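You operate a simulated robot arm through the tools that you are given. There is no shell and no other tool. Be economical: measure what you need, move in short steps, check, and stop when the job is done.

The job below is to be done with a simulated two-armed robot. You get a single attempt, and the scene is never put back.

Task
Pick up the detector box with one hand, pass it to the other hand and put it on the front of the rack top. Set down upright: detector box.

It is judged by the outcome, as a careful person would: the job done as asked, and still so three seconds after it is handed in. It fails if anything else is knocked over, pushed out of place, dropped, spilled or broken.

Robot
Two 6-joint arms with two-finger parallel grippers on one trunk, on a base that drives. Base frame: it is fixed to the floor where the robot stands at the start and does not move with it; the origin is under the middle of the robot, x ahead of it, y to its left, z up; the surface under the hand at the start is at about z = 800. Lengths are in mm, angles in rad, forces in N, time in s.
The left shoulder is at the start at [-102, 177, 758], the right one opposite. With the tool pointing down near the work surface each hand reaches from about 100 to 700 mm from the robot's upright axis, wherever it stands, measured 20 degrees to its own side. Places, roughly: front of the rack top (34x20 cm) [-2040, -2220, 1000]. Payload 1.57 kg a hand.
Tool frame (each hand has its own): the origin (TCP) lies between the finger pads and is the grasp point; the fingertips stand 30 mm ahead of it; z points along the fingers, y is the line along which they close. The gripper opens to 80 mm. The fingers are 17 mm wide and 12 mm thick; the gripper's body (40 by 82 mm) begins 80 mm behind the TCP.
Orientation is that of the tool frame in the base frame, as a unit quaternion [w, x, y, z]. With the fingers straight down and closing along the base's y, the tool's x points along the base's -x, its y along +y and its z along -z.

Tools
- The arms move only by the tool drive_tool. It takes "left_targets", "right_targets" or both (then of equal length, played together; a hand with none holds still); each is a list of rows, each an object (a shift or turn left out is 0, a gripper value left out holds the last) with "rotation": the turn, a rotation vector about the base's x, y, z in rad, a list of three; "xyz": the shift along the base's x, y, z in mm, a list of three; "grip": the finger opening in mm, from 0 to 80. In form: [{"rotation": [ax, ay, az], "xyz": [tx, ty, tz], "grip": grip}, ...]. A call has 1 to 8 rows; each row is the pose to reach, as a shift and turn from the pose commanded when the call began. Rows are played at 5 a second. More than 50 mm and 0.15 rad between two rows, or a gripper value outside its range, and nothing of the call is played. A pose out of reach is approached as far as the arm can. The call stops where the force on the tool passes 40 N (or 10 N more than at its start, if that is more) or the arm is blocked; 0.2 s more then pass. The fingers move at their own pace (about 72 mm/s each) and stop on an object; they squeeze with about 36 N. The grip force told is the motor's: it shows also when the fingers shut on nothing. Time passes only in rows, and 0.2 s behind the last, so rows that repeat a pose let the fingers close. The reply holds the time, the measured pose of the TCP, the force on the tool along the base axes, the opening and the grip force, in the units named above and with some noise, with the torque about the TCP (base axes, N m) and any sound that the robot's microphone picked up.
- Cameras (640 x 400 px; columns grow to the right, rows downward): "scene" is now at [44.6, -7.9, 1486.6]; the picture's right is [-0.10, -0.99, 0.00], its down [-0.67, 0.07, -0.74] and it looks along [0.74, -0.08, -0.67] (base axes); focal length 262 px, centre (320, 200). "left" rides on the left gripper at [72, 7, -122] in its tool frame; the picture's right is [-0.09, 1.00, 0.00], its down [-0.84, -0.08, -0.54] and it looks along [-0.54, -0.05, 0.84] (tool axes); focal length 238 px, centre (320, 200). "right" rides on the right gripper at [72, -7, -122] in its tool frame; the picture's right is [0.09, 1.00, 0.00], its down [-0.84, 0.08, -0.54] and it looks along [-0.54, 0.05, 0.84] (tool axes); focal length 238 px, centre (320, 200). There is no depth. A picture from a camera that has moved, and an enlarged one, comes with that camera's place and axes in the base frame and with its lens.
- get_image(camera): a new picture of that camera. The clock stands still meanwhile.
- move_column(by): slides the trunk up (or, below 0, down) by that many mm; the arms and the scene camera ride with it, the base frame stays. It gives what a move gives, with no picture.
- roll_base(legs): drives the robot by 1 to 6 legs, each [ahead, left, turn to the left] in mm, mm and rad, along the robot's own axes; the way and the turn of a leg run together, so that a leg with both is an arc; at most 1500 mm and 3.142 rad a leg. The arms and the cameras ride along, it lands a little off, and it stops where it bumps. It gives what a move gives.
- pan_tilt(pan, tilt): turns the head with the scene camera to pan (to the left, within 2.496 rad either way) and tilt (down, from -0.506 to 1.204), counted from straight ahead of the robot. It gives what a move gives.
- close_up(camera, box): a new picture of the part [left, top, right, bottom] of that camera's present view, enlarged. The clock stands still meanwhile.
- finish_job(): hands the job in; it is judged then, once.

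Work in short steps. Places have to be worked out from the pictures, the camera data and where the tool is seen: move nearer, look again, correct. Check each grasp and each placing, and mend what went wrong. You have 120 turns and 100 pictures in all, those below and enlarged ones among them. Open the grippers and draw the arms clear of the work before you hand the job in, unless the task says otherwise; then end with one line.

The tools are called after "Emit:" as a command line: name --argument value ..., lists and objects as JSON in quotes. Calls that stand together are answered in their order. drive_tool: Moves the arms, as the interface text tells. Its arguments: {"type":"object","properties":{"left_targets":{"type":"array","items":{"type":"object","properties":{"rotation":{"type":"array","items":{"type":"number"}},"xyz":{"type":"array","items":{"type":"number"}},"grip":{"type":"number"}}}},"right_targets":{"type":"array","items":{"type":"object","properties":{"rotation":{"type":"array","items":{"type":"number"}},"xyz":{"type":"array","items":{"type":"number"}},"grip":{"type":"number"}}}}},"required":[]} The other tools are called the same way: move_column (by) slides the trunk up or down; roll_base (legs) drives the base; pan_tilt (pan, tilt) turns the head that bears the scene camera; get_image (camera) takes a picture; close_up (camera, box) takes an enlarged picture of a part of a camera's view; finish_job () hands the job in.

At the start:

```text
time: 0.0
left_tool_pos: [554.9, 204.0, 1039.1]
left_orientation: [0.0, 0.0, 1.0, 0.0]
left_force: [-1.1, -0.1, 0.5]
left_ft_torque: [0.0, -0.01, 0.0]
left_width: 79.9
left_grip_force: 0.1
right_tool_pos: [452.9, -222.4, 1102.7]
right_orientation: [-0.001, 0.001, 1.0, 0.0]
right_force: [-0.1, 0.1, 0.5]
right_ft_torque: [-0.02, 0.01, 0.02]
right_width: 80.0
right_grip_force: 0.0
trunk travel left (down, up): [-200.0, 128.0]
robot x, y, heading: [-0.0, 5.0, 0.002]
head pan, tilt: [-0.103, 0.737]
```

scene: 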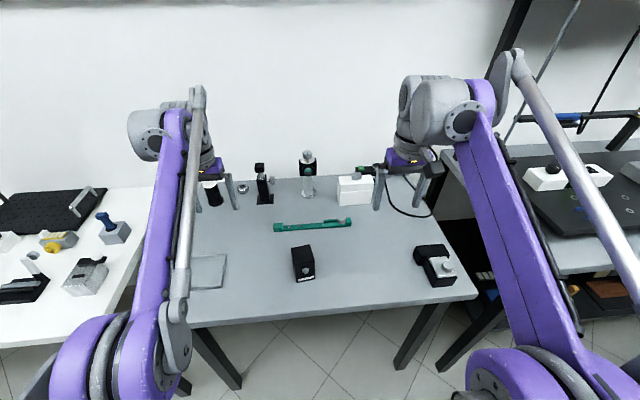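
right: 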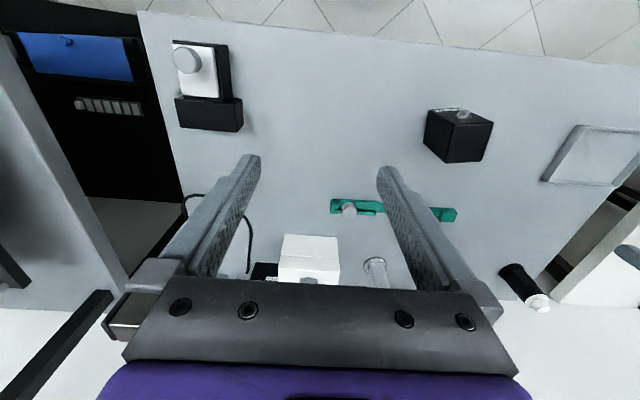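
left: 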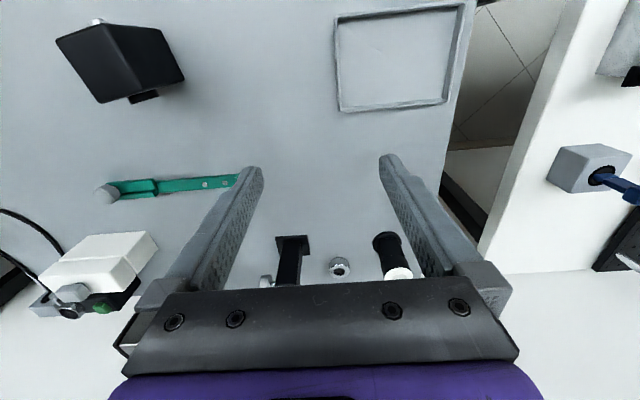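

The black cube with a round aperture near the table middle may be the detector box; I look closer at the candidates.

Emit:
close_up --camera "scene" --box '[180, 130, 480, 320]'

Emit:
close_up --camera "right" --box '[160, 30, 520, 300]'

```text
2.11 times, centred on (330, 225) of scene
camera zoom: at [44.6, -7.9, 1486.6], right [-0.1, -0.99, 0.0], down [-0.67, 0.07, -0.74], along [0.74, -0.08, -0.67], focal length 552 px, centre (299, 147)
```

zoom: 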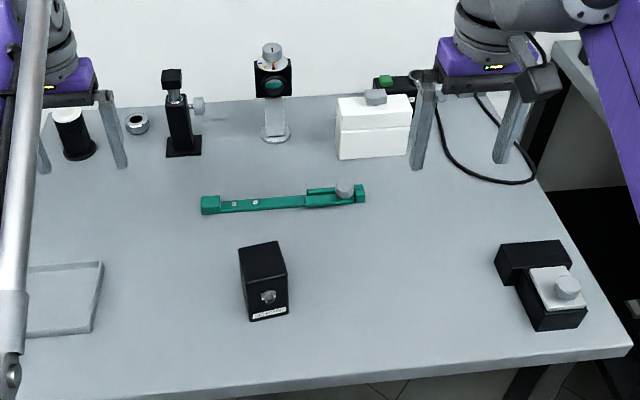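

```text
1.48 times, centred on (340, 165) of right
camera zoom: at [382.5, -229.3, 1224.1], right [-0.09, 1.0, 0.0], down [0.84, 0.08, 0.54], along [0.54, 0.05, -0.84], focal length 353 px, centre (290, 252)
```

zoom: 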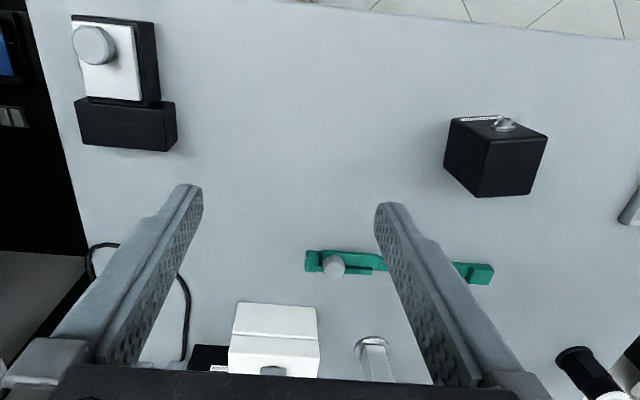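

The black box carries a label on its near face; I enlarge it.

Emit:
close_up --camera "scene" --box '[285, 238, 325, 288]'

Emit:
close_up --camera "scene" --box '[330, 160, 400, 210]'

Emit:
close_up --camera "left" --box '[30, 0, 210, 120]'

```text
8.00 times, centred on (305, 263) of scene
camera zoom: at [44.6, -7.9, 1486.6], right [-0.1, -0.99, 0.0], down [-0.67, 0.07, -0.74], along [0.74, -0.08, -0.67], focal length 2097 px, centre (440, -304)
```

zoom: 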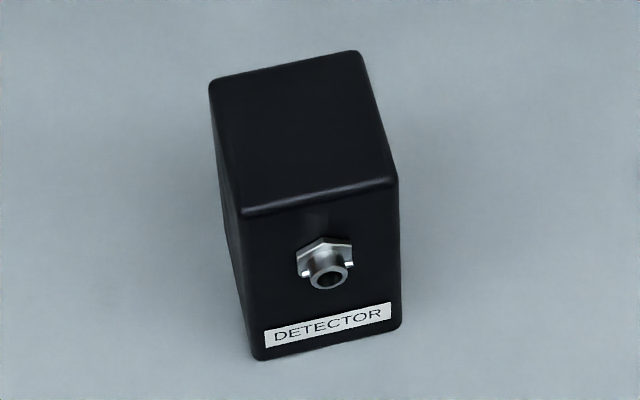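

```text
8.00 times, centred on (365, 185) of scene
camera zoom: at [44.6, -7.9, 1486.6], right [-0.1, -0.99, 0.0], down [-0.67, 0.07, -0.74], along [0.74, -0.08, -0.67], focal length 2097 px, centre (-40, 320)
```

zoom: 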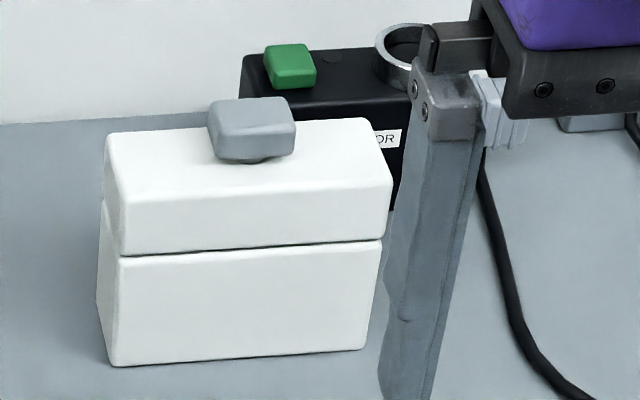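

```text
3.33 times, centred on (120, 60) of left
camera zoom: at [484.4, 209.2, 1160.9], right [0.09, 1.0, 0.0], down [0.84, -0.08, 0.54], along [0.54, -0.05, -0.84], focal length 794 px, centre (987, 667)
```

zoom: 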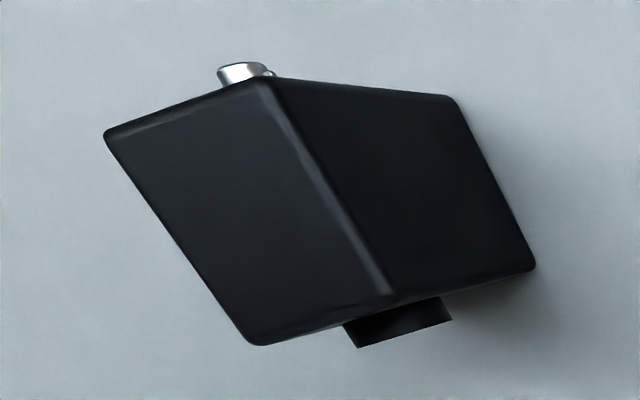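

The box labelled DETECTOR is the black one: I estimate it centred near (481,-5), 52 wide × 57 deep × 90 high, yaw ≈ +0.145. Before choosing grips I look at the rack behind.

Emit:
pan_tilt --pan -2.314 --tilt 0.25

Emit:
get_image --camera "scene"

Emit:
close_up --camera "scene" --box '[220, 110, 420, 235]'

```text
time: 2.1
left_tool_pos: [554.8, 203.5, 1039.8]
left_orientation: [0.0, 0.0, 1.0, 0.0]
left_force: [0.1, 0.1, 0.0]
left_ft_torque: [-0.03, 0.04, 0.0]
left_width: 79.9
left_grip_force: 0.1
right_tool_pos: [453.6, -222.6, 1101.3]
right_orientation: [-0.001, 0.001, 1.0, 0.001]
right_force: [0.4, 0.1, 0.5]
right_ft_torque: [0.0, 0.0, -0.02]
right_width: 80.1
right_grip_force: 0.1
trunk travel left (down, up): [-200.0, 128.0]
robot x, y, heading: [0.1, 1.8, 0.003]
head pan, tilt: [-2.314, 0.25]
```

```text
91 pictures are left
camera scene: at [-101.6, -68.1, 1530.6], right [-0.74, 0.68, 0.0], down [0.17, 0.18, -0.97], along [-0.66, -0.71, -0.25], focal length 262 px, centre (320, 200)
```

scene: 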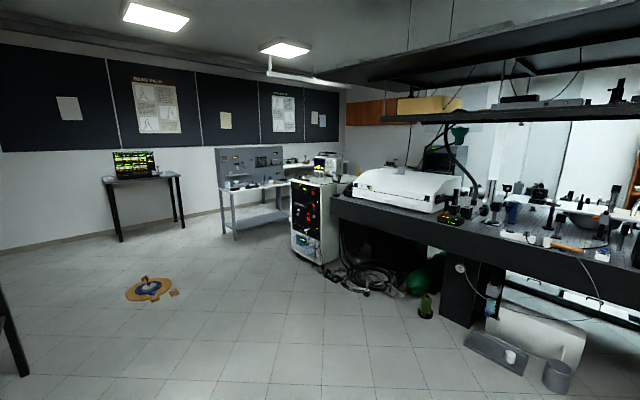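

```text
3.20 times, centred on (320, 172) of scene
camera zoom: at [-101.6, -68.1, 1530.6], right [-0.74, 0.68, 0.0], down [0.17, 0.18, -0.97], along [-0.66, -0.71, -0.25], focal length 839 px, centre (320, 288)
```

zoom: 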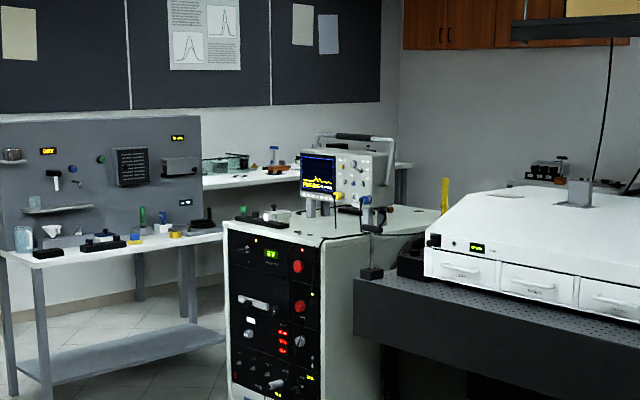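

The rack is the white cabinet with the oscilloscope on it; I zoom in on its top.

Emit:
close_up --camera "scene" --box '[284, 150, 364, 200]'

```text
8.00 times, centred on (324, 175) of scene
camera zoom: at [-101.6, -68.1, 1530.6], right [-0.74, 0.68, 0.0], down [0.17, 0.18, -0.97], along [-0.66, -0.71, -0.25], focal length 2097 px, centre (288, 400)
```

zoom: 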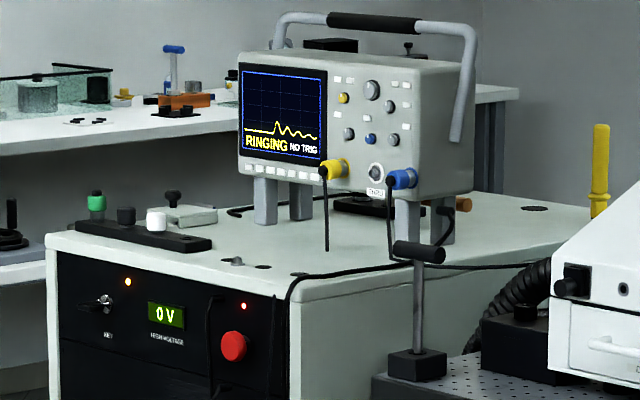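

The rack front faces +x (front edge about x≈-1870, y from -2570 to -1945), and its front strip has some free room. Plan: left hand takes the box from above, yaws it, right hand takes it from the right side, low and tilted. First I bring the left hand over the box and turn the head forward.

Emit:
pan_tilt --pan 0.0 --tilt 0.75

Emit:
drive_tool --left_targets '[{"xyz": [-14, -42, 0], "rotation": [0, 0, 0.04], "grip": 80}, {"xyz": [-28, -84, 0], "rotation": [0, 0, 0.08]}, {"xyz": [-42, -126, 0], "rotation": [0, 0, 0.12]}, {"xyz": [-56, -168, 0], "rotation": [0, 0, 0.145]}, {"xyz": [-82, -210, 0], "rotation": [0, 0, 0.145]}, {"xyz": [-82, -210, 0], "rotation": [0, 0, 0.145]}]'

Emit:
get_image --camera "left"

Emit:
get_image --camera "scene"

```text
time: 4.2
left_tool_pos: [555.3, 204.3, 1039.4]
left_orientation: [0.0, 0.0, 1.0, 0.0]
left_force: [0.3, 0.2, 0.1]
left_ft_torque: [0.01, -0.01, 0.0]
left_width: 79.9
left_grip_force: 0.0
right_tool_pos: [454.2, -223.1, 1102.0]
right_orientation: [0.0, 0.0, 1.0, 0.0]
right_force: [-0.7, -0.5, -0.1]
right_ft_torque: [0.0, 0.01, 0.03]
right_width: 79.8
right_grip_force: 0.1
trunk travel left (down, up): [-200.0, 128.0]
robot x, y, heading: [-1.2, 1.4, 0.002]
head pan, tilt: [0.0, 0.75]
```

```text
time: 5.6
left_tool_pos: [474.9, -8.0, 1040.1]
left_orientation: [0.0, -0.073, 0.997, -0.001]
left_force: [-0.3, 0.8, 1.0]
left_ft_torque: [-0.01, 0.03, 0.01]
left_width: 79.8
left_grip_force: 0.2
right_tool_pos: [454.7, -222.8, 1102.4]
right_orientation: [0.0, -0.001, 1.0, 0.0]
right_force: [-0.2, 0.0, -0.4]
right_ft_torque: [-0.05, 0.02, 0.0]
right_width: 80.0
right_grip_force: 0.0
trunk travel left (down, up): [-200.0, 128.0]
robot x, y, heading: [0.3, -0.9, -0.0]
head pan, tilt: [0.0, 0.75]
```

```text
88 pictures are left
camera left: at [405.2, -13.4, 1161.8], right [-0.05, 1.0, 0.0], down [0.84, 0.04, 0.54], along [0.54, 0.03, -0.84], focal length 238 px, centre (320, 200)
```

left: 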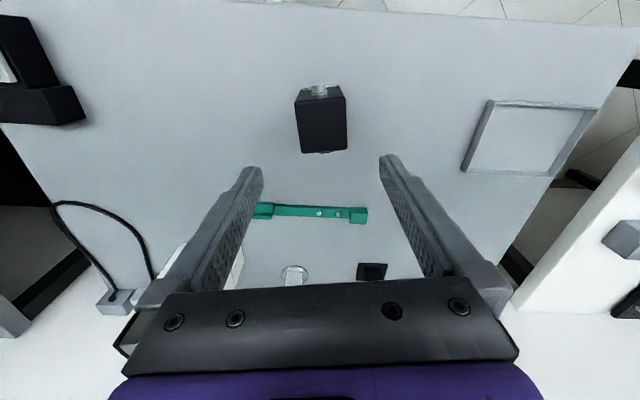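

```text
87 pictures are left
camera scene: at [45.0, 1.3, 1485.5], right [0.0, -1.0, 0.0], down [-0.68, 0.0, -0.73], along [0.73, 0.0, -0.68], focal length 262 px, centre (320, 200)
```

scene: 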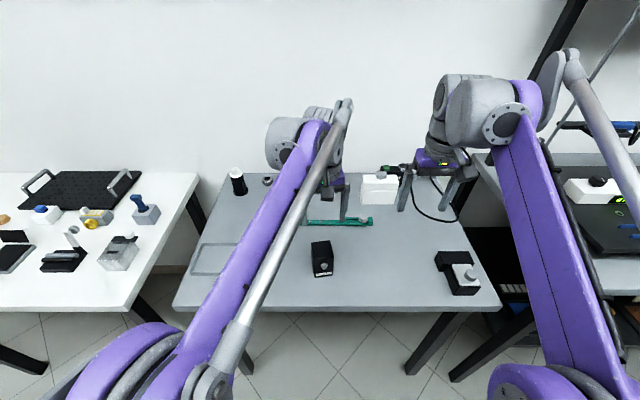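

I zoom on the box in the left view to refine its position.

Emit:
close_up --camera "left" --box '[280, 75, 364, 165]'

```text
4.44 times, centred on (322, 120) of left
camera zoom: at [405.2, -13.4, 1161.8], right [-0.05, 1.0, 0.0], down [0.84, 0.04, 0.54], along [0.54, 0.03, -0.84], focal length 1059 px, centre (311, 556)
```

zoom: 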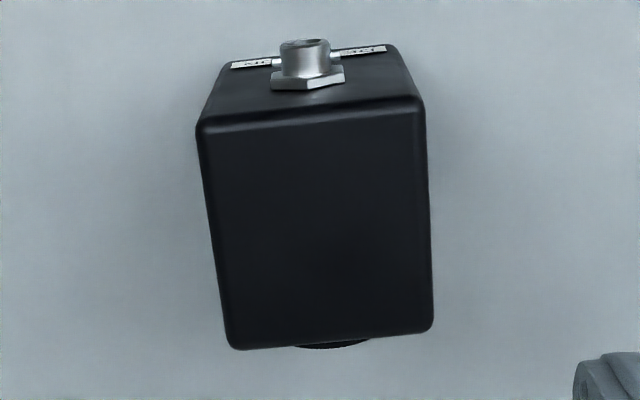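

Box centre ≈ (482,-6), yaw ≈0.155: the hand is aligned (offset 8 mm toward the connector side on purpose). I descend to TCP z≈885 with fingers open.

Emit:
drive_tool --left_targets '[{"xyz": [0, 0, -40], "rotation": [0, 0, 0.01]}, {"xyz": [0, 0, -80], "rotation": [0, 0, 0.01]}, {"xyz": [0, 0, -120], "rotation": [0, 0, 0.01]}, {"xyz": [0, 0, -154], "rotation": [0, 0, 0.01]}, {"xyz": [0, 0, -154], "rotation": [0, 0, 0.01]}]'

Emit:
get_image --camera "left"

Emit:
get_image --camera "right"

```text
time: 6.8
left_tool_pos: [474.8, -4.1, 885.2]
left_orientation: [0.001, -0.077, 0.997, 0.0]
left_force: [-0.3, 0.2, 0.2]
left_ft_torque: [0.02, -0.01, 0.0]
left_width: 80.0
left_grip_force: 0.2
right_tool_pos: [453.3, -222.0, 1102.7]
right_orientation: [0.001, 0.0, 1.0, 0.0]
right_force: [0.1, 0.6, -0.3]
right_ft_torque: [0.01, 0.0, 0.01]
right_width: 79.9
right_grip_force: 0.1
trunk travel left (down, up): [-200.0, 128.0]
robot x, y, heading: [2.1, -0.3, 0.008]
head pan, tilt: [0.0, 0.75]
```

```text
85 pictures are left
camera left: at [405.1, -9.9, 1006.2], right [-0.06, 1.0, 0.0], down [0.84, 0.05, 0.54], along [0.54, 0.03, -0.84], focal length 238 px, centre (320, 200)
```

left: 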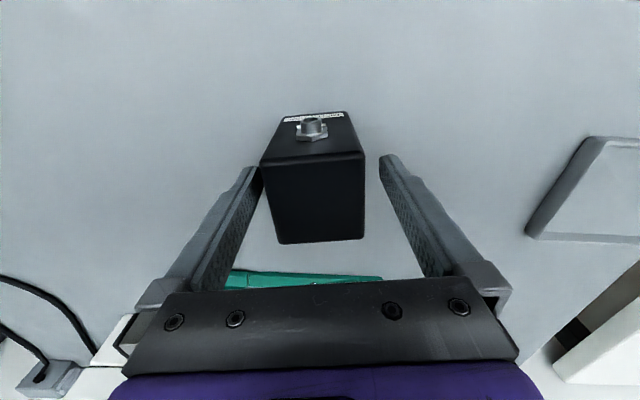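

```text
84 pictures are left
camera right: at [382.2, -229.3, 1224.2], right [-0.09, 1.0, 0.0], down [0.84, 0.08, 0.54], along [0.54, 0.05, -0.84], focal length 238 px, centre (320, 200)
```

right: 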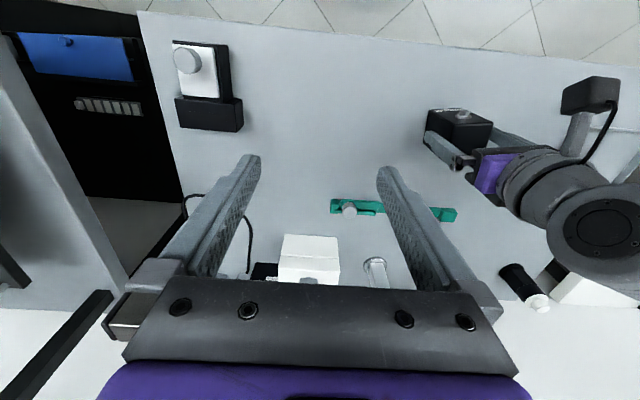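

Both fingers straddle the box, slightly off to +y; I correct 3 mm and close.

Emit:
drive_tool --left_targets '[{"xyz": [0, -3, 0], "grip": 80}, {"xyz": [0, -3, 0], "grip": 40}, {"xyz": [0, -3, 0], "grip": 30}, {"xyz": [0, -3, 0], "grip": 30}, {"xyz": [0, -3, 0], "grip": 30}]'

Emit:
get_image --camera "left"

```text
time: 8.0
left_tool_pos: [474.1, -8.0, 885.6]
left_orientation: [0.0, -0.078, 0.997, 0.0]
left_force: [-1.1, -0.7, 1.3]
left_ft_torque: [0.01, 0.06, 0.02]
left_width: 55.7
left_grip_force: 36.5
right_tool_pos: [453.7, -222.1, 1102.4]
right_orientation: [0.0, 0.0, 1.0, 0.0]
right_force: [0.0, 0.0, 0.1]
right_ft_torque: [-0.02, -0.04, -0.02]
right_width: 80.1
right_grip_force: 0.0
trunk travel left (down, up): [-200.0, 128.0]
robot x, y, heading: [-2.8, 1.7, -0.001]
head pan, tilt: [0.0, 0.75]
```

```text
83 pictures are left
camera left: at [404.7, -13.7, 1006.7], right [-0.06, 1.0, 0.0], down [0.84, 0.05, 0.54], along [0.54, 0.03, -0.84], focal length 238 px, centre (320, 200)
```

left: 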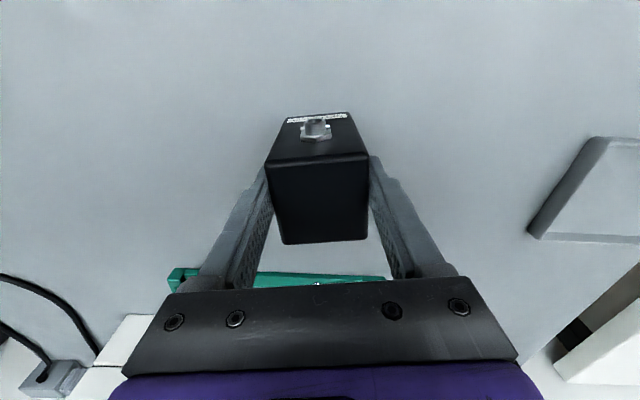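

Gripped at 55.7 mm. Lifting straight up 150 mm.

Emit:
drive_tool --left_targets '[{"xyz": [0, 0, 15]}, {"xyz": [0, 0, 40]}, {"xyz": [0, 0, 80]}, {"xyz": [0, 0, 120]}, {"xyz": [0, 0, 160]}, {"xyz": [0, 0, 160]}]'

Emit:
get_image --camera "left"

Emit:
get_image --camera "right"

```text
time: 9.4
left_tool_pos: [474.7, -11.5, 1044.5]
left_orientation: [0.0, -0.077, 0.997, -0.001]
left_force: [0.6, -0.3, -1.5]
left_ft_torque: [0.01, -0.01, -0.02]
left_width: 55.7
left_grip_force: 36.1
right_tool_pos: [454.4, -221.9, 1102.6]
right_orientation: [0.0, 0.0, 1.0, 0.0]
right_force: [0.0, -0.2, -0.6]
right_ft_torque: [-0.02, 0.02, -0.04]
right_width: 80.3
right_grip_force: 0.1
trunk travel left (down, up): [-200.0, 128.0]
robot x, y, heading: [6.0, 4.9, -0.001]
head pan, tilt: [0.0, 0.75]
```

```text
82 pictures are left
camera left: at [404.0, -16.6, 1167.1], right [-0.06, 1.0, 0.0], down [0.84, 0.05, 0.54], along [0.54, 0.03, -0.84], focal length 238 px, centre (320, 200)
```

left: 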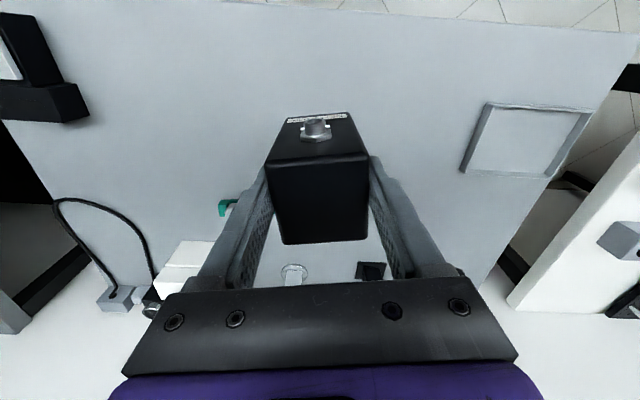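

```text
81 pictures are left
camera right: at [382.6, -229.2, 1224.1], right [-0.09, 1.0, 0.0], down [0.84, 0.08, 0.54], along [0.54, 0.05, -0.84], focal length 238 px, centre (320, 200)
```

right: 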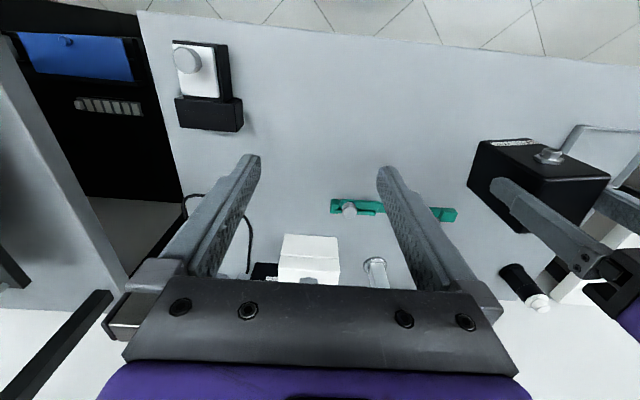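

Box held firmly and upright. Now I yaw the left hand about -90° (camera side to the left, tube side to the right), raising it a little.

Emit:
drive_tool --left_targets '[{"xyz": [0, 5, 10], "rotation": [0, 0, -0.14]}, {"xyz": [0, 10, 20], "rotation": [0, 0, -0.28]}, {"xyz": [0, 15, 30], "rotation": [0, 0, -0.42]}, {"xyz": [0, 20, 40], "rotation": [0, 0, -0.56]}, {"xyz": [0, 25, 50], "rotation": [0, 0, -0.7]}, {"xyz": [0, 30, 60], "rotation": [0, 0, -0.84]}, {"xyz": [0, 30, 60], "rotation": [0, 0, -0.98]}, {"xyz": [0, 30, 60], "rotation": [0, 0, -0.98]}]'

Emit:
drive_tool --left_targets '[{"rotation": [0, 0, -0.14]}, {"rotation": [0, 0, -0.28]}, {"rotation": [0, 0, -0.42]}, {"rotation": [0, 0, -0.56]}, {"rotation": [0, 0, -0.7]}, {"rotation": [0, 0, -0.745]}, {"rotation": [0, 0, -0.745]}]'

Emit:
get_image --camera "scene"

Emit:
get_image --camera "right"

```text
time: 11.2
left_tool_pos: [473.3, 19.3, 1108.8]
left_orientation: [0.001, 0.402, 0.916, 0.0]
left_force: [0.4, 0.2, -1.3]
left_ft_torque: [0.03, 0.0, -0.02]
left_width: 55.4
left_grip_force: 35.7
right_tool_pos: [453.3, -222.8, 1102.9]
right_orientation: [0.0, 0.0, 1.0, 0.0]
right_force: [-0.8, 0.5, -0.5]
right_ft_torque: [0.01, -0.05, 0.0]
right_width: 79.8
right_grip_force: 0.0
trunk travel left (down, up): [-200.0, 128.0]
robot x, y, heading: [-2.7, 1.2, 0.002]
head pan, tilt: [0.0, 0.75]
```

```text
time: 12.8
left_tool_pos: [471.8, 20.0, 1105.1]
left_orientation: [-0.001, 0.707, 0.707, 0.0]
left_force: [-0.1, -0.7, -1.2]
left_ft_torque: [0.0, 0.02, -0.01]
left_width: 55.4
left_grip_force: 35.9
right_tool_pos: [453.6, -222.9, 1102.0]
right_orientation: [0.001, 0.0, 1.0, 0.001]
right_force: [0.5, 0.1, -0.4]
right_ft_torque: [-0.02, -0.04, -0.02]
right_width: 80.0
right_grip_force: 0.0
trunk travel left (down, up): [-200.0, 128.0]
robot x, y, heading: [-0.1, -1.5, 0.001]
head pan, tilt: [0.0, 0.75]
```

```text
80 pictures are left
camera scene: at [44.6, 0.7, 1485.5], right [0.0, -1.0, 0.0], down [-0.68, 0.0, -0.73], along [0.73, 0.0, -0.68], focal length 262 px, centre (320, 200)
```

scene: 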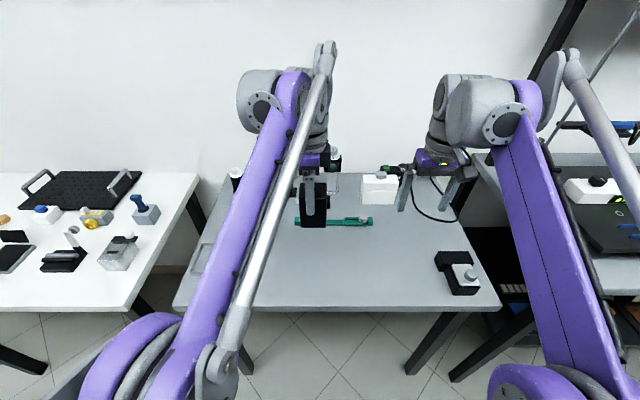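

```text
79 pictures are left
camera right: at [382.5, -229.3, 1224.1], right [-0.09, 1.0, 0.0], down [0.84, 0.08, 0.54], along [0.54, 0.05, -0.84], focal length 238 px, centre (320, 200)
```

right: 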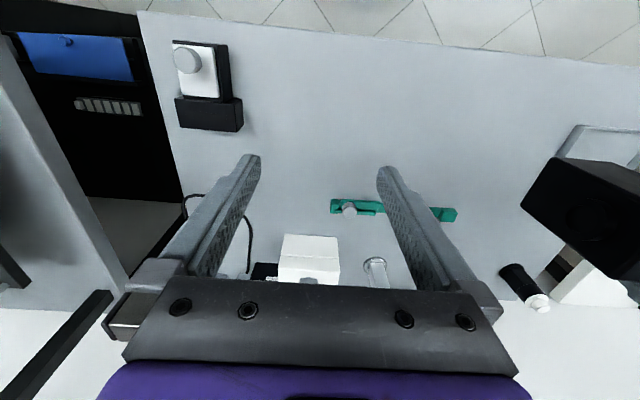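

The left hand now holds the box yawed with the tube side facing right; box centre ≈ (472,12), base z≈1020. Now I yaw the right hand +90° in place, then pitch it to point left.

Emit:
drive_tool --right_targets '[{"xyz": [3, -3, 5], "rotation": [0, 0, 0.143]}, {"xyz": [6, -6, 10], "rotation": [0, 0, 0.286]}, {"xyz": [9, -9, 15], "rotation": [0, 0, 0.429]}, {"xyz": [12, -12, 20], "rotation": [0, 0, 0.572]}, {"xyz": [15, -15, 25], "rotation": [0, 0, 0.715]}, {"xyz": [18, -18, 30], "rotation": [0, 0, 0.858]}, {"xyz": [18, -18, 30], "rotation": [0, 0, 1.001]}, {"xyz": [18, -18, 30], "rotation": [0, 0, 1.001]}]'

Emit:
drive_tool --right_targets '[{"rotation": [0, 0, 0.143]}, {"rotation": [0, 0, 0.286]}, {"rotation": [0, 0, 0.429]}, {"rotation": [0, 0, 0.57]}, {"rotation": [0, 0, 0.57]}]'

Emit:
drive_tool --right_targets '[{"rotation": [0.14, 0, 0]}, {"rotation": [0.28, 0, 0]}, {"rotation": [0.42, 0, 0]}, {"rotation": [0.56, 0, 0]}, {"rotation": [0.7, 0, 0]}, {"rotation": [0.84, 0, 0]}, {"rotation": [0.98, 0, 0]}, {"rotation": [1.047, 0, 0]}]'

Emit:
get_image --camera "right"

Emit:
get_image --camera "scene"

```text
time: 14.6
left_tool_pos: [473.3, 19.5, 1105.9]
left_orientation: [0.0, 0.707, 0.707, 0.0]
left_force: [-0.3, -0.6, -2.7]
left_ft_torque: [0.03, 0.02, 0.0]
left_width: 55.6
left_grip_force: 35.0
right_tool_pos: [473.1, -239.9, 1133.9]
right_orientation: [0.0, -0.481, 0.877, 0.0]
right_force: [-0.2, 0.0, -0.4]
right_ft_torque: [-0.02, 0.0, -0.02]
right_width: 80.0
right_grip_force: 0.1
trunk travel left (down, up): [-200.0, 128.0]
robot x, y, heading: [-3.2, 2.0, 0.001]
head pan, tilt: [0.0, 0.75]
```

```text
time: 15.8
left_tool_pos: [473.8, 20.7, 1105.1]
left_orientation: [0.0, 0.707, 0.707, 0.0]
left_force: [0.3, -0.4, -0.6]
left_ft_torque: [-0.03, -0.01, 0.01]
left_width: 55.4
left_grip_force: 36.0
right_tool_pos: [472.1, -239.8, 1132.1]
right_orientation: [0.001, 0.708, -0.706, 0.0]
right_force: [-0.1, 0.4, 0.1]
right_ft_torque: [-0.04, 0.04, -0.01]
right_width: 79.8
right_grip_force: 0.1
trunk travel left (down, up): [-200.0, 128.0]
robot x, y, heading: [1.0, 2.7, 0.003]
head pan, tilt: [0.0, 0.75]
```

```text
time: 17.6
left_tool_pos: [473.2, 20.8, 1105.5]
left_orientation: [0.0, 0.707, 0.707, 0.0]
left_force: [0.4, 0.7, -1.8]
left_ft_torque: [0.03, -0.01, 0.01]
left_width: 55.9
left_grip_force: 35.5
right_tool_pos: [470.5, -240.0, 1133.5]
right_orientation: [0.354, -0.612, 0.612, 0.354]
right_force: [0.3, -0.9, 0.9]
right_ft_torque: [-0.02, 0.01, -0.01]
right_width: 80.3
right_grip_force: 0.1
trunk travel left (down, up): [-200.0, 128.0]
robot x, y, heading: [3.6, -3.1, 0.0]
head pan, tilt: [0.0, 0.75]
```

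```text
78 pictures are left
camera right: at [478.7, -381.8, 1131.0], right [-1.0, -0.05, -0.08], down [-0.08, -0.05, 1.0], along [-0.05, 1.0, 0.05], focal length 238 px, centre (320, 200)
```

right: 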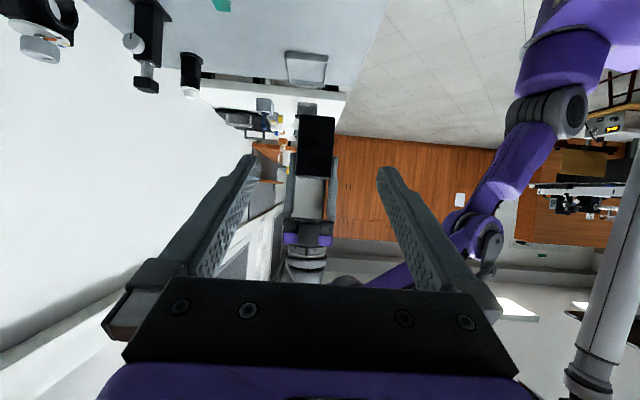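

```text
77 pictures are left
camera scene: at [44.6, 0.7, 1485.5], right [0.0, -1.0, 0.0], down [-0.68, 0.0, -0.73], along [0.73, 0.0, -0.68], focal length 262 px, centre (320, 200)
```

scene: 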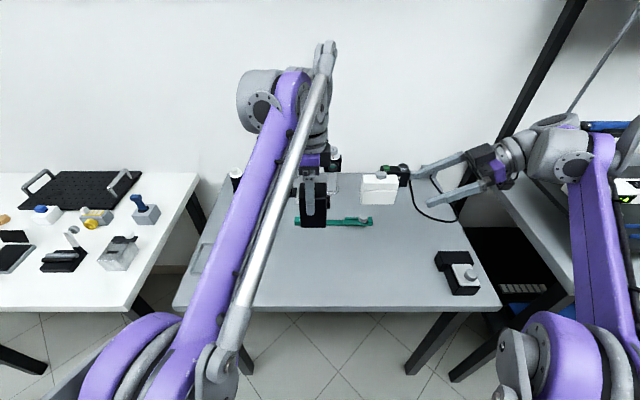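

Box seen where expected (x≈472, base≈1022, top≈1112). I move the right hand to a pre-approach point along its tilted axis and look.

Emit:
drive_tool --right_targets '[{"xyz": [1, 46, -5], "grip": 80}, {"xyz": [1, 92, -10]}, {"xyz": [1, 138, -16]}, {"xyz": [1, 138, -16]}]'

Emit:
get_image --camera "right"

Emit:
close_up --camera "scene" --box '[260, 120, 460, 245]'

```text
time: 18.6
left_tool_pos: [472.4, 19.1, 1106.4]
left_orientation: [0.0, 0.707, 0.707, 0.0]
left_force: [0.5, -0.2, -0.6]
left_ft_torque: [0.02, -0.02, -0.01]
left_width: 55.6
left_grip_force: 36.2
right_tool_pos: [468.9, -103.2, 1116.2]
right_orientation: [0.354, -0.612, 0.613, 0.353]
right_force: [-0.2, -0.3, -0.1]
right_ft_torque: [0.03, 0.0, -0.02]
right_width: 80.3
right_grip_force: 0.1
trunk travel left (down, up): [-200.0, 128.0]
robot x, y, heading: [1.3, -0.3, -0.003]
head pan, tilt: [0.0, 0.75]
```

```text
76 pictures are left
camera right: at [476.5, -245.1, 1114.2], right [-1.0, -0.05, -0.08], down [-0.08, -0.05, 1.0], along [-0.05, 1.0, 0.05], focal length 238 px, centre (320, 200)
```

right: 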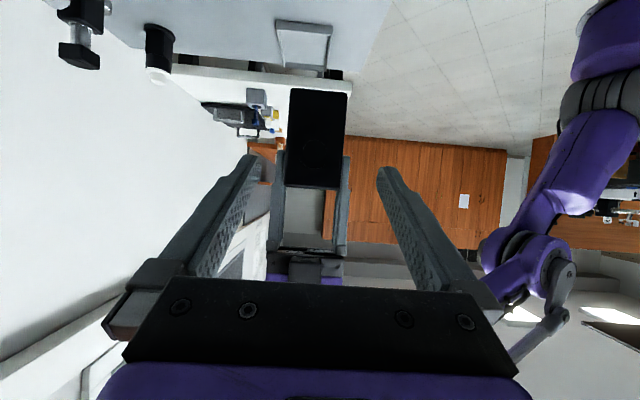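

```text
3.20 times, centred on (360, 182) of scene
camera zoom: at [44.7, 0.0, 1485.5], right [0.0, -1.0, 0.0], down [-0.68, 0.0, -0.73], along [0.73, 0.0, -0.68], focal length 839 px, centre (192, 256)
```

zoom: 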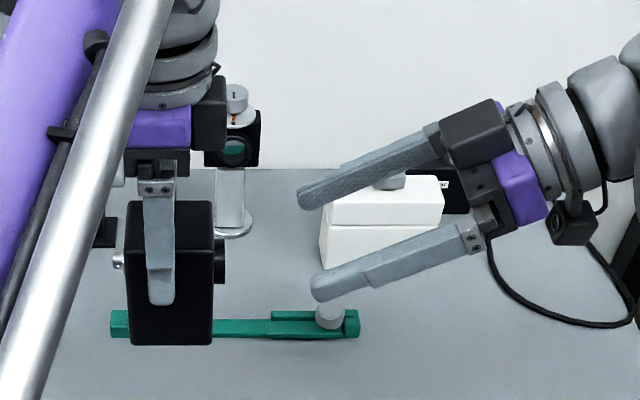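

Alignment looks right: fingers straddle the box with the tube between them. I advance along the tool axis in two stages.

Emit:
drive_tool --right_targets '[{"xyz": [1, 28, -16]}, {"xyz": [1, 56, -32]}, {"xyz": [1, 78, -45]}, {"xyz": [1, 78, -45]}]'

Emit:
get_image --camera "right"

Emit:
close_up --camera "scene" --box '[260, 120, 460, 245]'

```text
time: 19.6
left_tool_pos: [472.9, 20.1, 1105.7]
left_orientation: [0.0, 0.708, 0.707, 0.001]
left_force: [0.0, 0.1, -2.6]
left_ft_torque: [0.04, 0.0, 0.02]
left_width: 55.4
left_grip_force: 35.7
right_tool_pos: [473.4, -23.4, 1069.7]
right_orientation: [0.354, -0.612, 0.613, 0.353]
right_force: [0.0, -0.1, -0.1]
right_ft_torque: [-0.01, 0.0, 0.0]
right_width: 80.2
right_grip_force: 0.1
trunk travel left (down, up): [-200.0, 128.0]
robot x, y, heading: [3.8, 0.9, 0.001]
head pan, tilt: [0.0, 0.75]
```

```text
74 pictures are left
camera right: at [480.7, -165.5, 1068.4], right [-1.0, -0.05, -0.08], down [-0.08, -0.05, 1.0], along [-0.05, 1.0, 0.05], focal length 238 px, centre (320, 200)
```

right: 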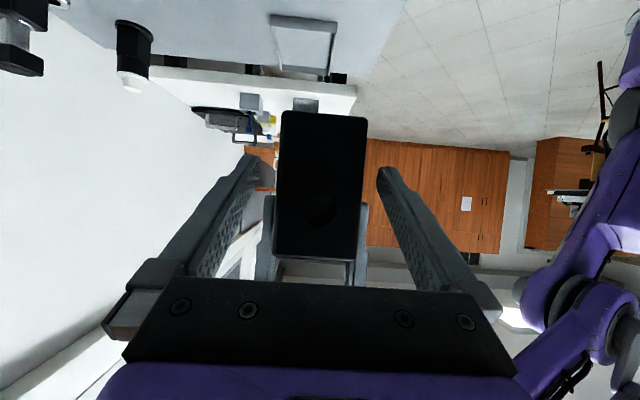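

```text
3.20 times, centred on (360, 182) of scene
camera zoom: at [44.5, 0.4, 1485.5], right [0.0, -1.0, 0.0], down [-0.68, 0.0, -0.73], along [0.73, 0.0, -0.68], focal length 839 px, centre (192, 256)
```

zoom: 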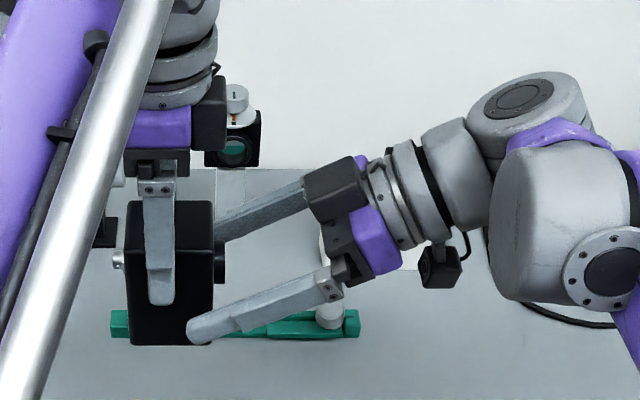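

Clear so far; I complete the approach (another 40 mm along the axis).

Emit:
drive_tool --right_targets '[{"xyz": [0, 12, -7]}, {"xyz": [0, 24, -13]}, {"xyz": [0, 35, -19]}, {"xyz": [0, 35, -19]}]'

Emit:
get_image --camera "right"

Emit:
close_up --camera "scene" --box '[260, 120, 460, 245]'

```text
time: 20.6
left_tool_pos: [473.6, 20.3, 1106.6]
left_orientation: [0.0, 0.707, 0.707, 0.001]
left_force: [0.1, -1.0, -1.4]
left_ft_torque: [-0.02, 0.04, 0.01]
left_width: 55.5
left_grip_force: 35.9
right_tool_pos: [472.5, 9.4, 1052.7]
right_orientation: [-0.353, 0.613, -0.612, -0.354]
right_force: [0.1, 0.4, -0.5]
right_ft_torque: [-0.01, 0.04, 0.03]
right_width: 79.9
right_grip_force: 0.0
trunk travel left (down, up): [-200.0, 128.0]
robot x, y, heading: [0.8, -1.2, -0.006]
head pan, tilt: [0.0, 0.75]
```

```text
72 pictures are left
camera right: at [480.3, -132.0, 1050.1], right [-1.0, -0.05, -0.08], down [-0.08, -0.05, 1.0], along [-0.05, 1.0, 0.05], focal length 238 px, centre (320, 200)
```

right: 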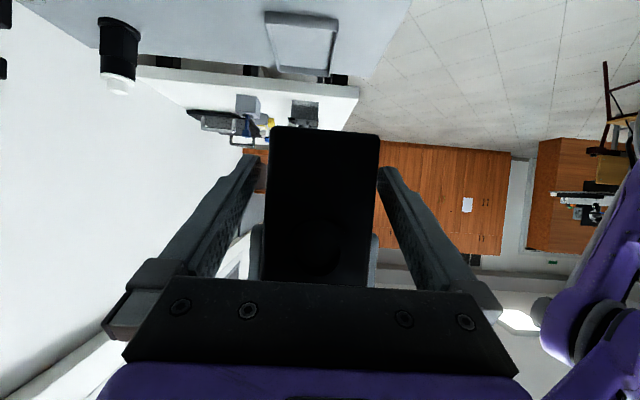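

```text
3.20 times, centred on (360, 182) of scene
camera zoom: at [44.5, 0.6, 1485.5], right [0.0, -1.0, 0.0], down [-0.68, 0.0, -0.73], along [0.73, 0.0, -0.68], focal length 839 px, centre (192, 256)
```

zoom: 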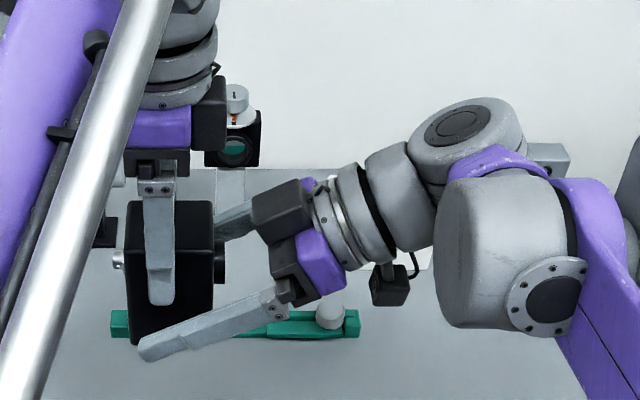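

In place. The box sits ~2-3 mm toward -x in the right gripper, so I shift by -2 mm and close gently.

Emit:
drive_tool --right_targets '[{"xyz": [-2, 0, 0], "grip": 80}, {"xyz": [-2, 0, 0], "grip": 62}, {"xyz": [-2, 0, 0], "grip": 57}, {"xyz": [-2, 0, 0], "grip": 40}, {"xyz": [-2, 0, 0], "grip": 40}, {"xyz": [-2, 0, 0], "grip": 40}]'

Emit:
get_image --camera "right"

```text
time: 22.0
left_tool_pos: [471.1, 21.1, 1106.4]
left_orientation: [-0.001, 0.707, 0.707, 0.0]
left_force: [-21.9, -0.8, -3.5]
left_ft_torque: [0.09, 0.51, -0.46]
left_width: 55.7
left_grip_force: 36.0
right_tool_pos: [472.5, 10.3, 1051.4]
right_orientation: [0.354, -0.611, 0.614, 0.353]
right_force: [21.5, 1.8, 2.8]
right_ft_torque: [-0.11, 0.67, 0.24]
right_width: 55.7
right_grip_force: 35.9
trunk travel left (down, up): [-200.0, 128.0]
robot x, y, heading: [1.7, 2.2, 0.003]
head pan, tilt: [0.0, 0.75]
```

```text
70 pictures are left
camera right: at [479.0, -132.1, 1050.5], right [-1.0, -0.04, -0.08], down [-0.08, -0.05, 1.0], along [-0.05, 1.0, 0.05], focal length 238 px, centre (320, 200)
```

right: 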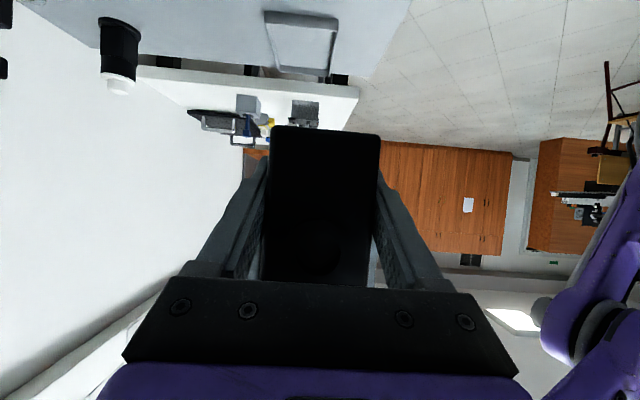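

Both grips closed at 55.7 mm, with ~21 N of opposing x strain; I relax it by shifting the right hand +x 2 mm.

Emit:
drive_tool --right_targets '[{"xyz": [1, 0, 0]}, {"xyz": [2, 0, 0]}, {"xyz": [2, 0, 0]}]'

```text
time: 22.8
left_tool_pos: [473.7, 20.7, 1105.7]
left_orientation: [0.001, 0.706, 0.708, 0.0]
left_force: [-12.0, 4.2, 4.4]
left_ft_torque: [-0.68, 0.68, 0.06]
left_width: 55.5
left_grip_force: 35.9
right_tool_pos: [473.8, 9.8, 1051.8]
right_orientation: [0.354, -0.612, 0.613, 0.353]
right_force: [11.7, -3.0, -4.6]
right_ft_torque: [0.84, -0.06, -0.19]
right_width: 55.7
right_grip_force: 35.8
trunk travel left (down, up): [-200.0, 128.0]
robot x, y, heading: [4.1, 3.2, -0.003]
head pan, tilt: [0.0, 0.75]
```

2 mm removed half of it; another 2 mm.

Emit:
drive_tool --right_targets '[{"xyz": [1, 0, 0]}, {"xyz": [2, 0, 0]}, {"xyz": [2, 0, 0]}]'

```text
time: 23.6
left_tool_pos: [474.4, 20.7, 1105.7]
left_orientation: [0.001, 0.707, 0.708, 0.001]
left_force: [16.1, 3.8, 15.1]
left_ft_torque: [-0.2, -0.09, 0.6]
left_width: 55.7
left_grip_force: 36.0
right_tool_pos: [474.5, 10.9, 1052.0]
right_orientation: [-0.352, 0.614, -0.612, -0.355]
right_force: [-15.9, -5.0, -15.7]
right_ft_torque: [0.25, -0.82, -0.44]
right_width: 55.7
right_grip_force: 36.5
trunk travel left (down, up): [-200.0, 128.0]
robot x, y, heading: [-1.3, -3.2, -0.001]
head pan, tilt: [0.0, 0.75]
```

Slightly over; back 1 mm, then open the left hand.

Emit:
drive_tool --right_targets '[{"xyz": [-1, 0, 0]}, {"xyz": [-1, 0, 0]}]'

Emit:
drive_tool --left_targets '[{"grip": 60}, {"grip": 70}, {"grip": 80}, {"grip": 80}]'

Emit:
close_up --camera "scene" --box '[260, 120, 460, 245]'

Emit:
get_image --camera "left"

```text
time: 24.2
left_tool_pos: [474.1, 19.8, 1106.1]
left_orientation: [0.0, 0.707, 0.707, 0.001]
left_force: [25.0, 8.3, 21.4]
left_ft_torque: [-0.11, -0.75, 0.1]
left_width: 55.4
left_grip_force: 36.3
right_tool_pos: [473.6, 10.1, 1051.9]
right_orientation: [-0.352, 0.614, -0.611, -0.354]
right_force: [-24.7, -8.9, -21.3]
right_ft_torque: [0.33, -0.56, 0.15]
right_width: 55.5
right_grip_force: 35.8
trunk travel left (down, up): [-200.0, 128.0]
robot x, y, heading: [2.0, -4.1, 0.0]
head pan, tilt: [0.0, 0.75]
```

```text
time: 25.2
left_tool_pos: [472.7, 20.2, 1104.8]
left_orientation: [0.001, 0.708, 0.706, 0.0]
left_force: [0.5, 0.7, 0.3]
left_ft_torque: [0.0, 0.02, 0.03]
left_width: 80.1
left_grip_force: 0.1
right_tool_pos: [475.0, 10.0, 1054.3]
right_orientation: [0.355, -0.612, 0.613, 0.353]
right_force: [0.2, 0.2, -1.3]
right_ft_torque: [0.01, -0.02, 0.01]
right_width: 55.5
right_grip_force: 35.9
trunk travel left (down, up): [-200.0, 128.0]
robot x, y, heading: [-1.3, -1.8, 0.001]
head pan, tilt: [0.0, 0.75]
```

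```text
3.20 times, centred on (360, 182) of scene
camera zoom: at [44.6, 0.7, 1485.5], right [0.0, -1.0, 0.0], down [-0.68, 0.0, -0.73], along [0.73, 0.0, -0.68], focal length 839 px, centre (192, 256)
```

zoom: 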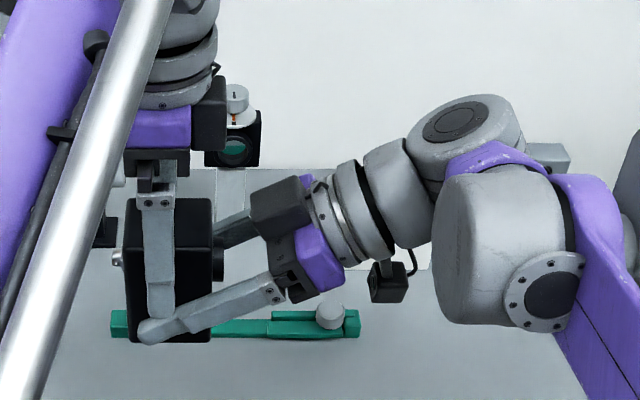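

```text
68 pictures are left
camera left: at [481.3, 91.2, 1227.5], right [1.0, -0.09, 0.0], down [-0.08, -0.84, 0.54], along [-0.05, -0.54, -0.84], focal length 238 px, centre (320, 200)
```

left: 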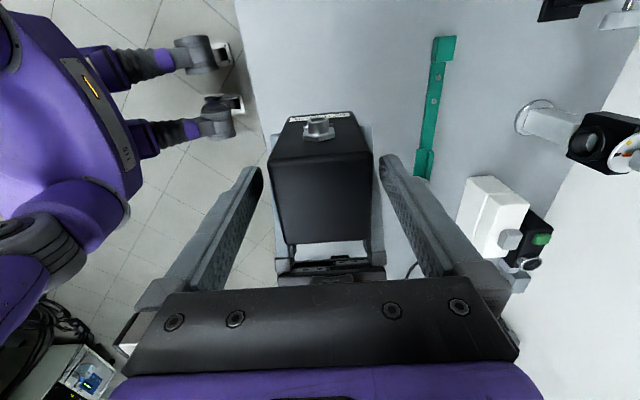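

The right hand holds the box alone, upright. I raise the left hand clear and move it to the left.

Emit:
drive_tool --left_targets '[{"xyz": [0, 0, 30]}, {"xyz": [0, 0, 60]}, {"xyz": [0, 10, 95]}, {"xyz": [0, 40, 120]}, {"xyz": [0, 85, 125]}, {"xyz": [0, 130, 125]}, {"xyz": [0, 175, 125]}, {"xyz": [0, 215, 125]}]'

Emit:
get_image --camera "scene"

```text
time: 27.0
left_tool_pos: [430.1, 214.8, 1196.6]
left_orientation: [0.0, 0.707, 0.707, -0.001]
left_force: [0.1, 0.1, 0.5]
left_ft_torque: [-0.03, 0.01, -0.04]
left_width: 80.2
left_grip_force: 0.1
left hand out of reach, approached as far as the arm can: row 2, 3, 4, 5, 6, 7, 8
right_tool_pos: [476.2, 11.2, 1052.8]
right_orientation: [0.354, -0.612, 0.612, 0.354]
right_force: [1.0, -0.2, -1.3]
right_ft_torque: [-0.03, -0.02, 0.01]
right_width: 55.3
right_grip_force: 36.0
trunk travel left (down, up): [-200.0, 128.0]
robot x, y, heading: [1.9, -0.6, -0.006]
head pan, tilt: [0.0, 0.75]
```

```text
67 pictures are left
camera scene: at [44.9, 1.5, 1485.5], right [0.0, -1.0, 0.0], down [-0.68, 0.0, -0.73], along [0.73, 0.0, -0.68], focal length 262 px, centre (320, 200)
```

scene: 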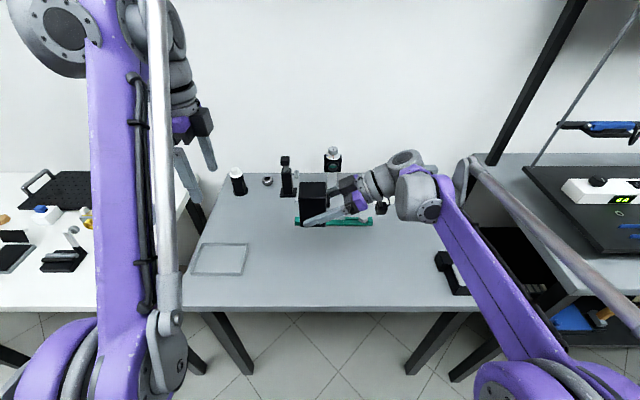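

Handover done. I back the robot away from the table (floor behind was seen clear).

Emit:
roll_base --legs '[[-350, 0, 0], [-350, 0, 0]]'

Emit:
get_image --camera "scene"

```text
time: 31.2
left_tool_pos: [-272.8, 215.3, 1196.3]
left_orientation: [0.0, 0.708, 0.706, 0.0]
left_force: [-0.4, 0.7, 0.1]
left_ft_torque: [-0.01, -0.01, -0.02]
left_width: 79.8
left_grip_force: 0.1
right_tool_pos: [-225.5, 11.4, 1053.0]
right_orientation: [0.354, -0.612, 0.613, 0.353]
right_force: [-0.3, 0.1, -1.6]
right_ft_torque: [-0.03, 0.0, 0.0]
right_width: 55.3
right_grip_force: 36.3
trunk travel left (down, up): [-200.0, 128.0]
robot x, y, heading: [-698.0, 2.6, 0.0]
head pan, tilt: [0.0, 0.75]
```

```text
66 pictures are left
camera scene: at [-656.9, 2.0, 1485.6], right [0.0, -1.0, 0.0], down [-0.68, 0.0, -0.73], along [0.73, 0.0, -0.68], focal length 262 px, centre (320, 200)
```

scene: 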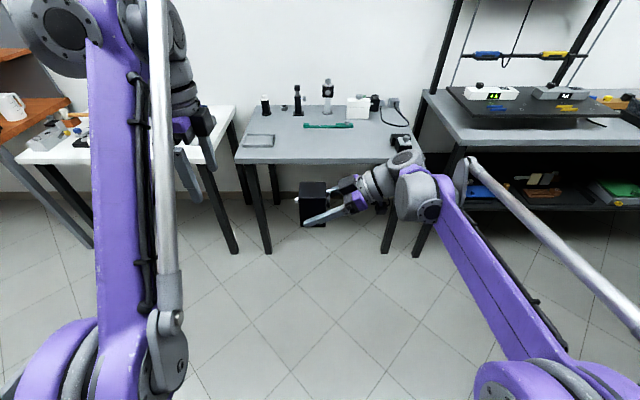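

Now I turn the right hand to point forward (yaw -90° in two calls), shifting it to the right, and draw the left hand in.

Emit:
drive_tool --right_targets '[{"xyz": [8, -18, 5], "rotation": [0, 0, -0.14]}, {"xyz": [16, -36, 10], "rotation": [0, 0, -0.28]}, {"xyz": [24, -54, 15], "rotation": [0, 0, -0.42]}, {"xyz": [32, -72, 20], "rotation": [0, 0, -0.56]}, {"xyz": [40, -90, 20], "rotation": [0, 0, -0.7]}, {"xyz": [48, -108, 20], "rotation": [0, 0, -0.84]}, {"xyz": [50, -120, 20], "rotation": [0, 0, -0.98]}, {"xyz": [50, -120, 20], "rotation": [0, 0, -0.98]}]' --left_targets '[{"xyz": [-20, 10, 0]}, {"xyz": [-40, 20, 0]}, {"xyz": [-60, 30, 0]}, {"xyz": [-80, 40, 0]}, {"xyz": [-100, 50, 0]}, {"xyz": [-120, 60, 0]}, {"xyz": [-140, 60, 0]}, {"xyz": [-140, 60, 0]}]'

Emit:
drive_tool --right_targets '[{"rotation": [0, 0, -0.14]}, {"rotation": [0, 0, -0.28]}, {"rotation": [0, 0, -0.42]}, {"rotation": [0, 0, -0.56]}, {"rotation": [0, 0, -0.591]}, {"rotation": [0, 0, -0.591]}]'

Emit:
get_image --camera "scene"

Emit:
get_image --camera "right"

```text
time: 33.0
left_tool_pos: [-410.0, 276.9, 1196.5]
left_orientation: [0.0, 0.708, 0.707, 0.0]
left_force: [-0.1, -0.5, 0.0]
left_ft_torque: [0.01, 0.04, 0.0]
left_width: 80.0
left_grip_force: 0.0
right_tool_pos: [-173.9, -108.0, 1074.1]
right_orientation: [0.478, -0.25, 0.83, 0.144]
right_force: [-0.1, 0.3, -2.1]
right_ft_torque: [0.02, -0.03, 0.02]
right_width: 55.6
right_grip_force: 36.2
trunk travel left (down, up): [-200.0, 128.0]
robot x, y, heading: [-701.7, 2.1, -0.002]
head pan, tilt: [0.0, 0.75]
```

```text
time: 34.4
left_tool_pos: [-410.2, 277.7, 1197.0]
left_orientation: [0.0, 0.708, 0.706, 0.0]
left_force: [0.1, 0.7, -0.4]
left_ft_torque: [0.03, -0.01, 0.0]
left_width: 80.1
left_grip_force: 0.1
right_tool_pos: [-176.0, -108.1, 1073.3]
right_orientation: [0.5, 0.0, 0.866, 0.0]
right_force: [-0.2, -0.5, -1.6]
right_ft_torque: [-0.03, 0.04, -0.05]
right_width: 55.7
right_grip_force: 35.7
trunk travel left (down, up): [-200.0, 128.0]
robot x, y, heading: [-699.9, 0.3, -0.005]
head pan, tilt: [0.0, 0.75]
```

```text
65 pictures are left
camera scene: at [-656.4, 2.0, 1485.5], right [0.0, -1.0, 0.0], down [-0.68, 0.0, -0.73], along [0.73, 0.0, -0.68], focal length 262 px, centre (320, 200)
```

scene: 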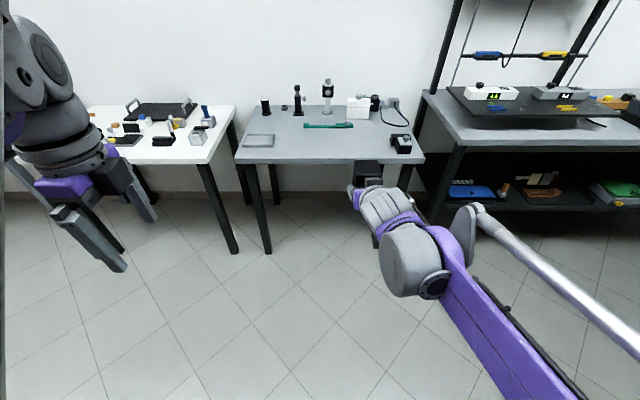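

```text
64 pictures are left
camera right: at [-317.6, -114.7, 1071.5], right [-0.04, 1.0, -0.08], down [-0.05, 0.08, 1.0], along [1.0, 0.05, 0.05], focal length 238 px, centre (320, 200)
```

right: 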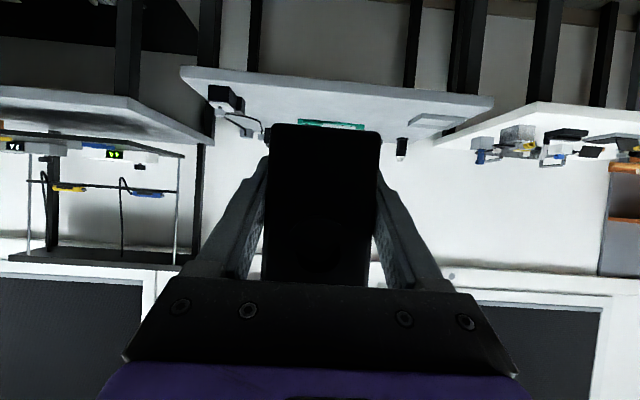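

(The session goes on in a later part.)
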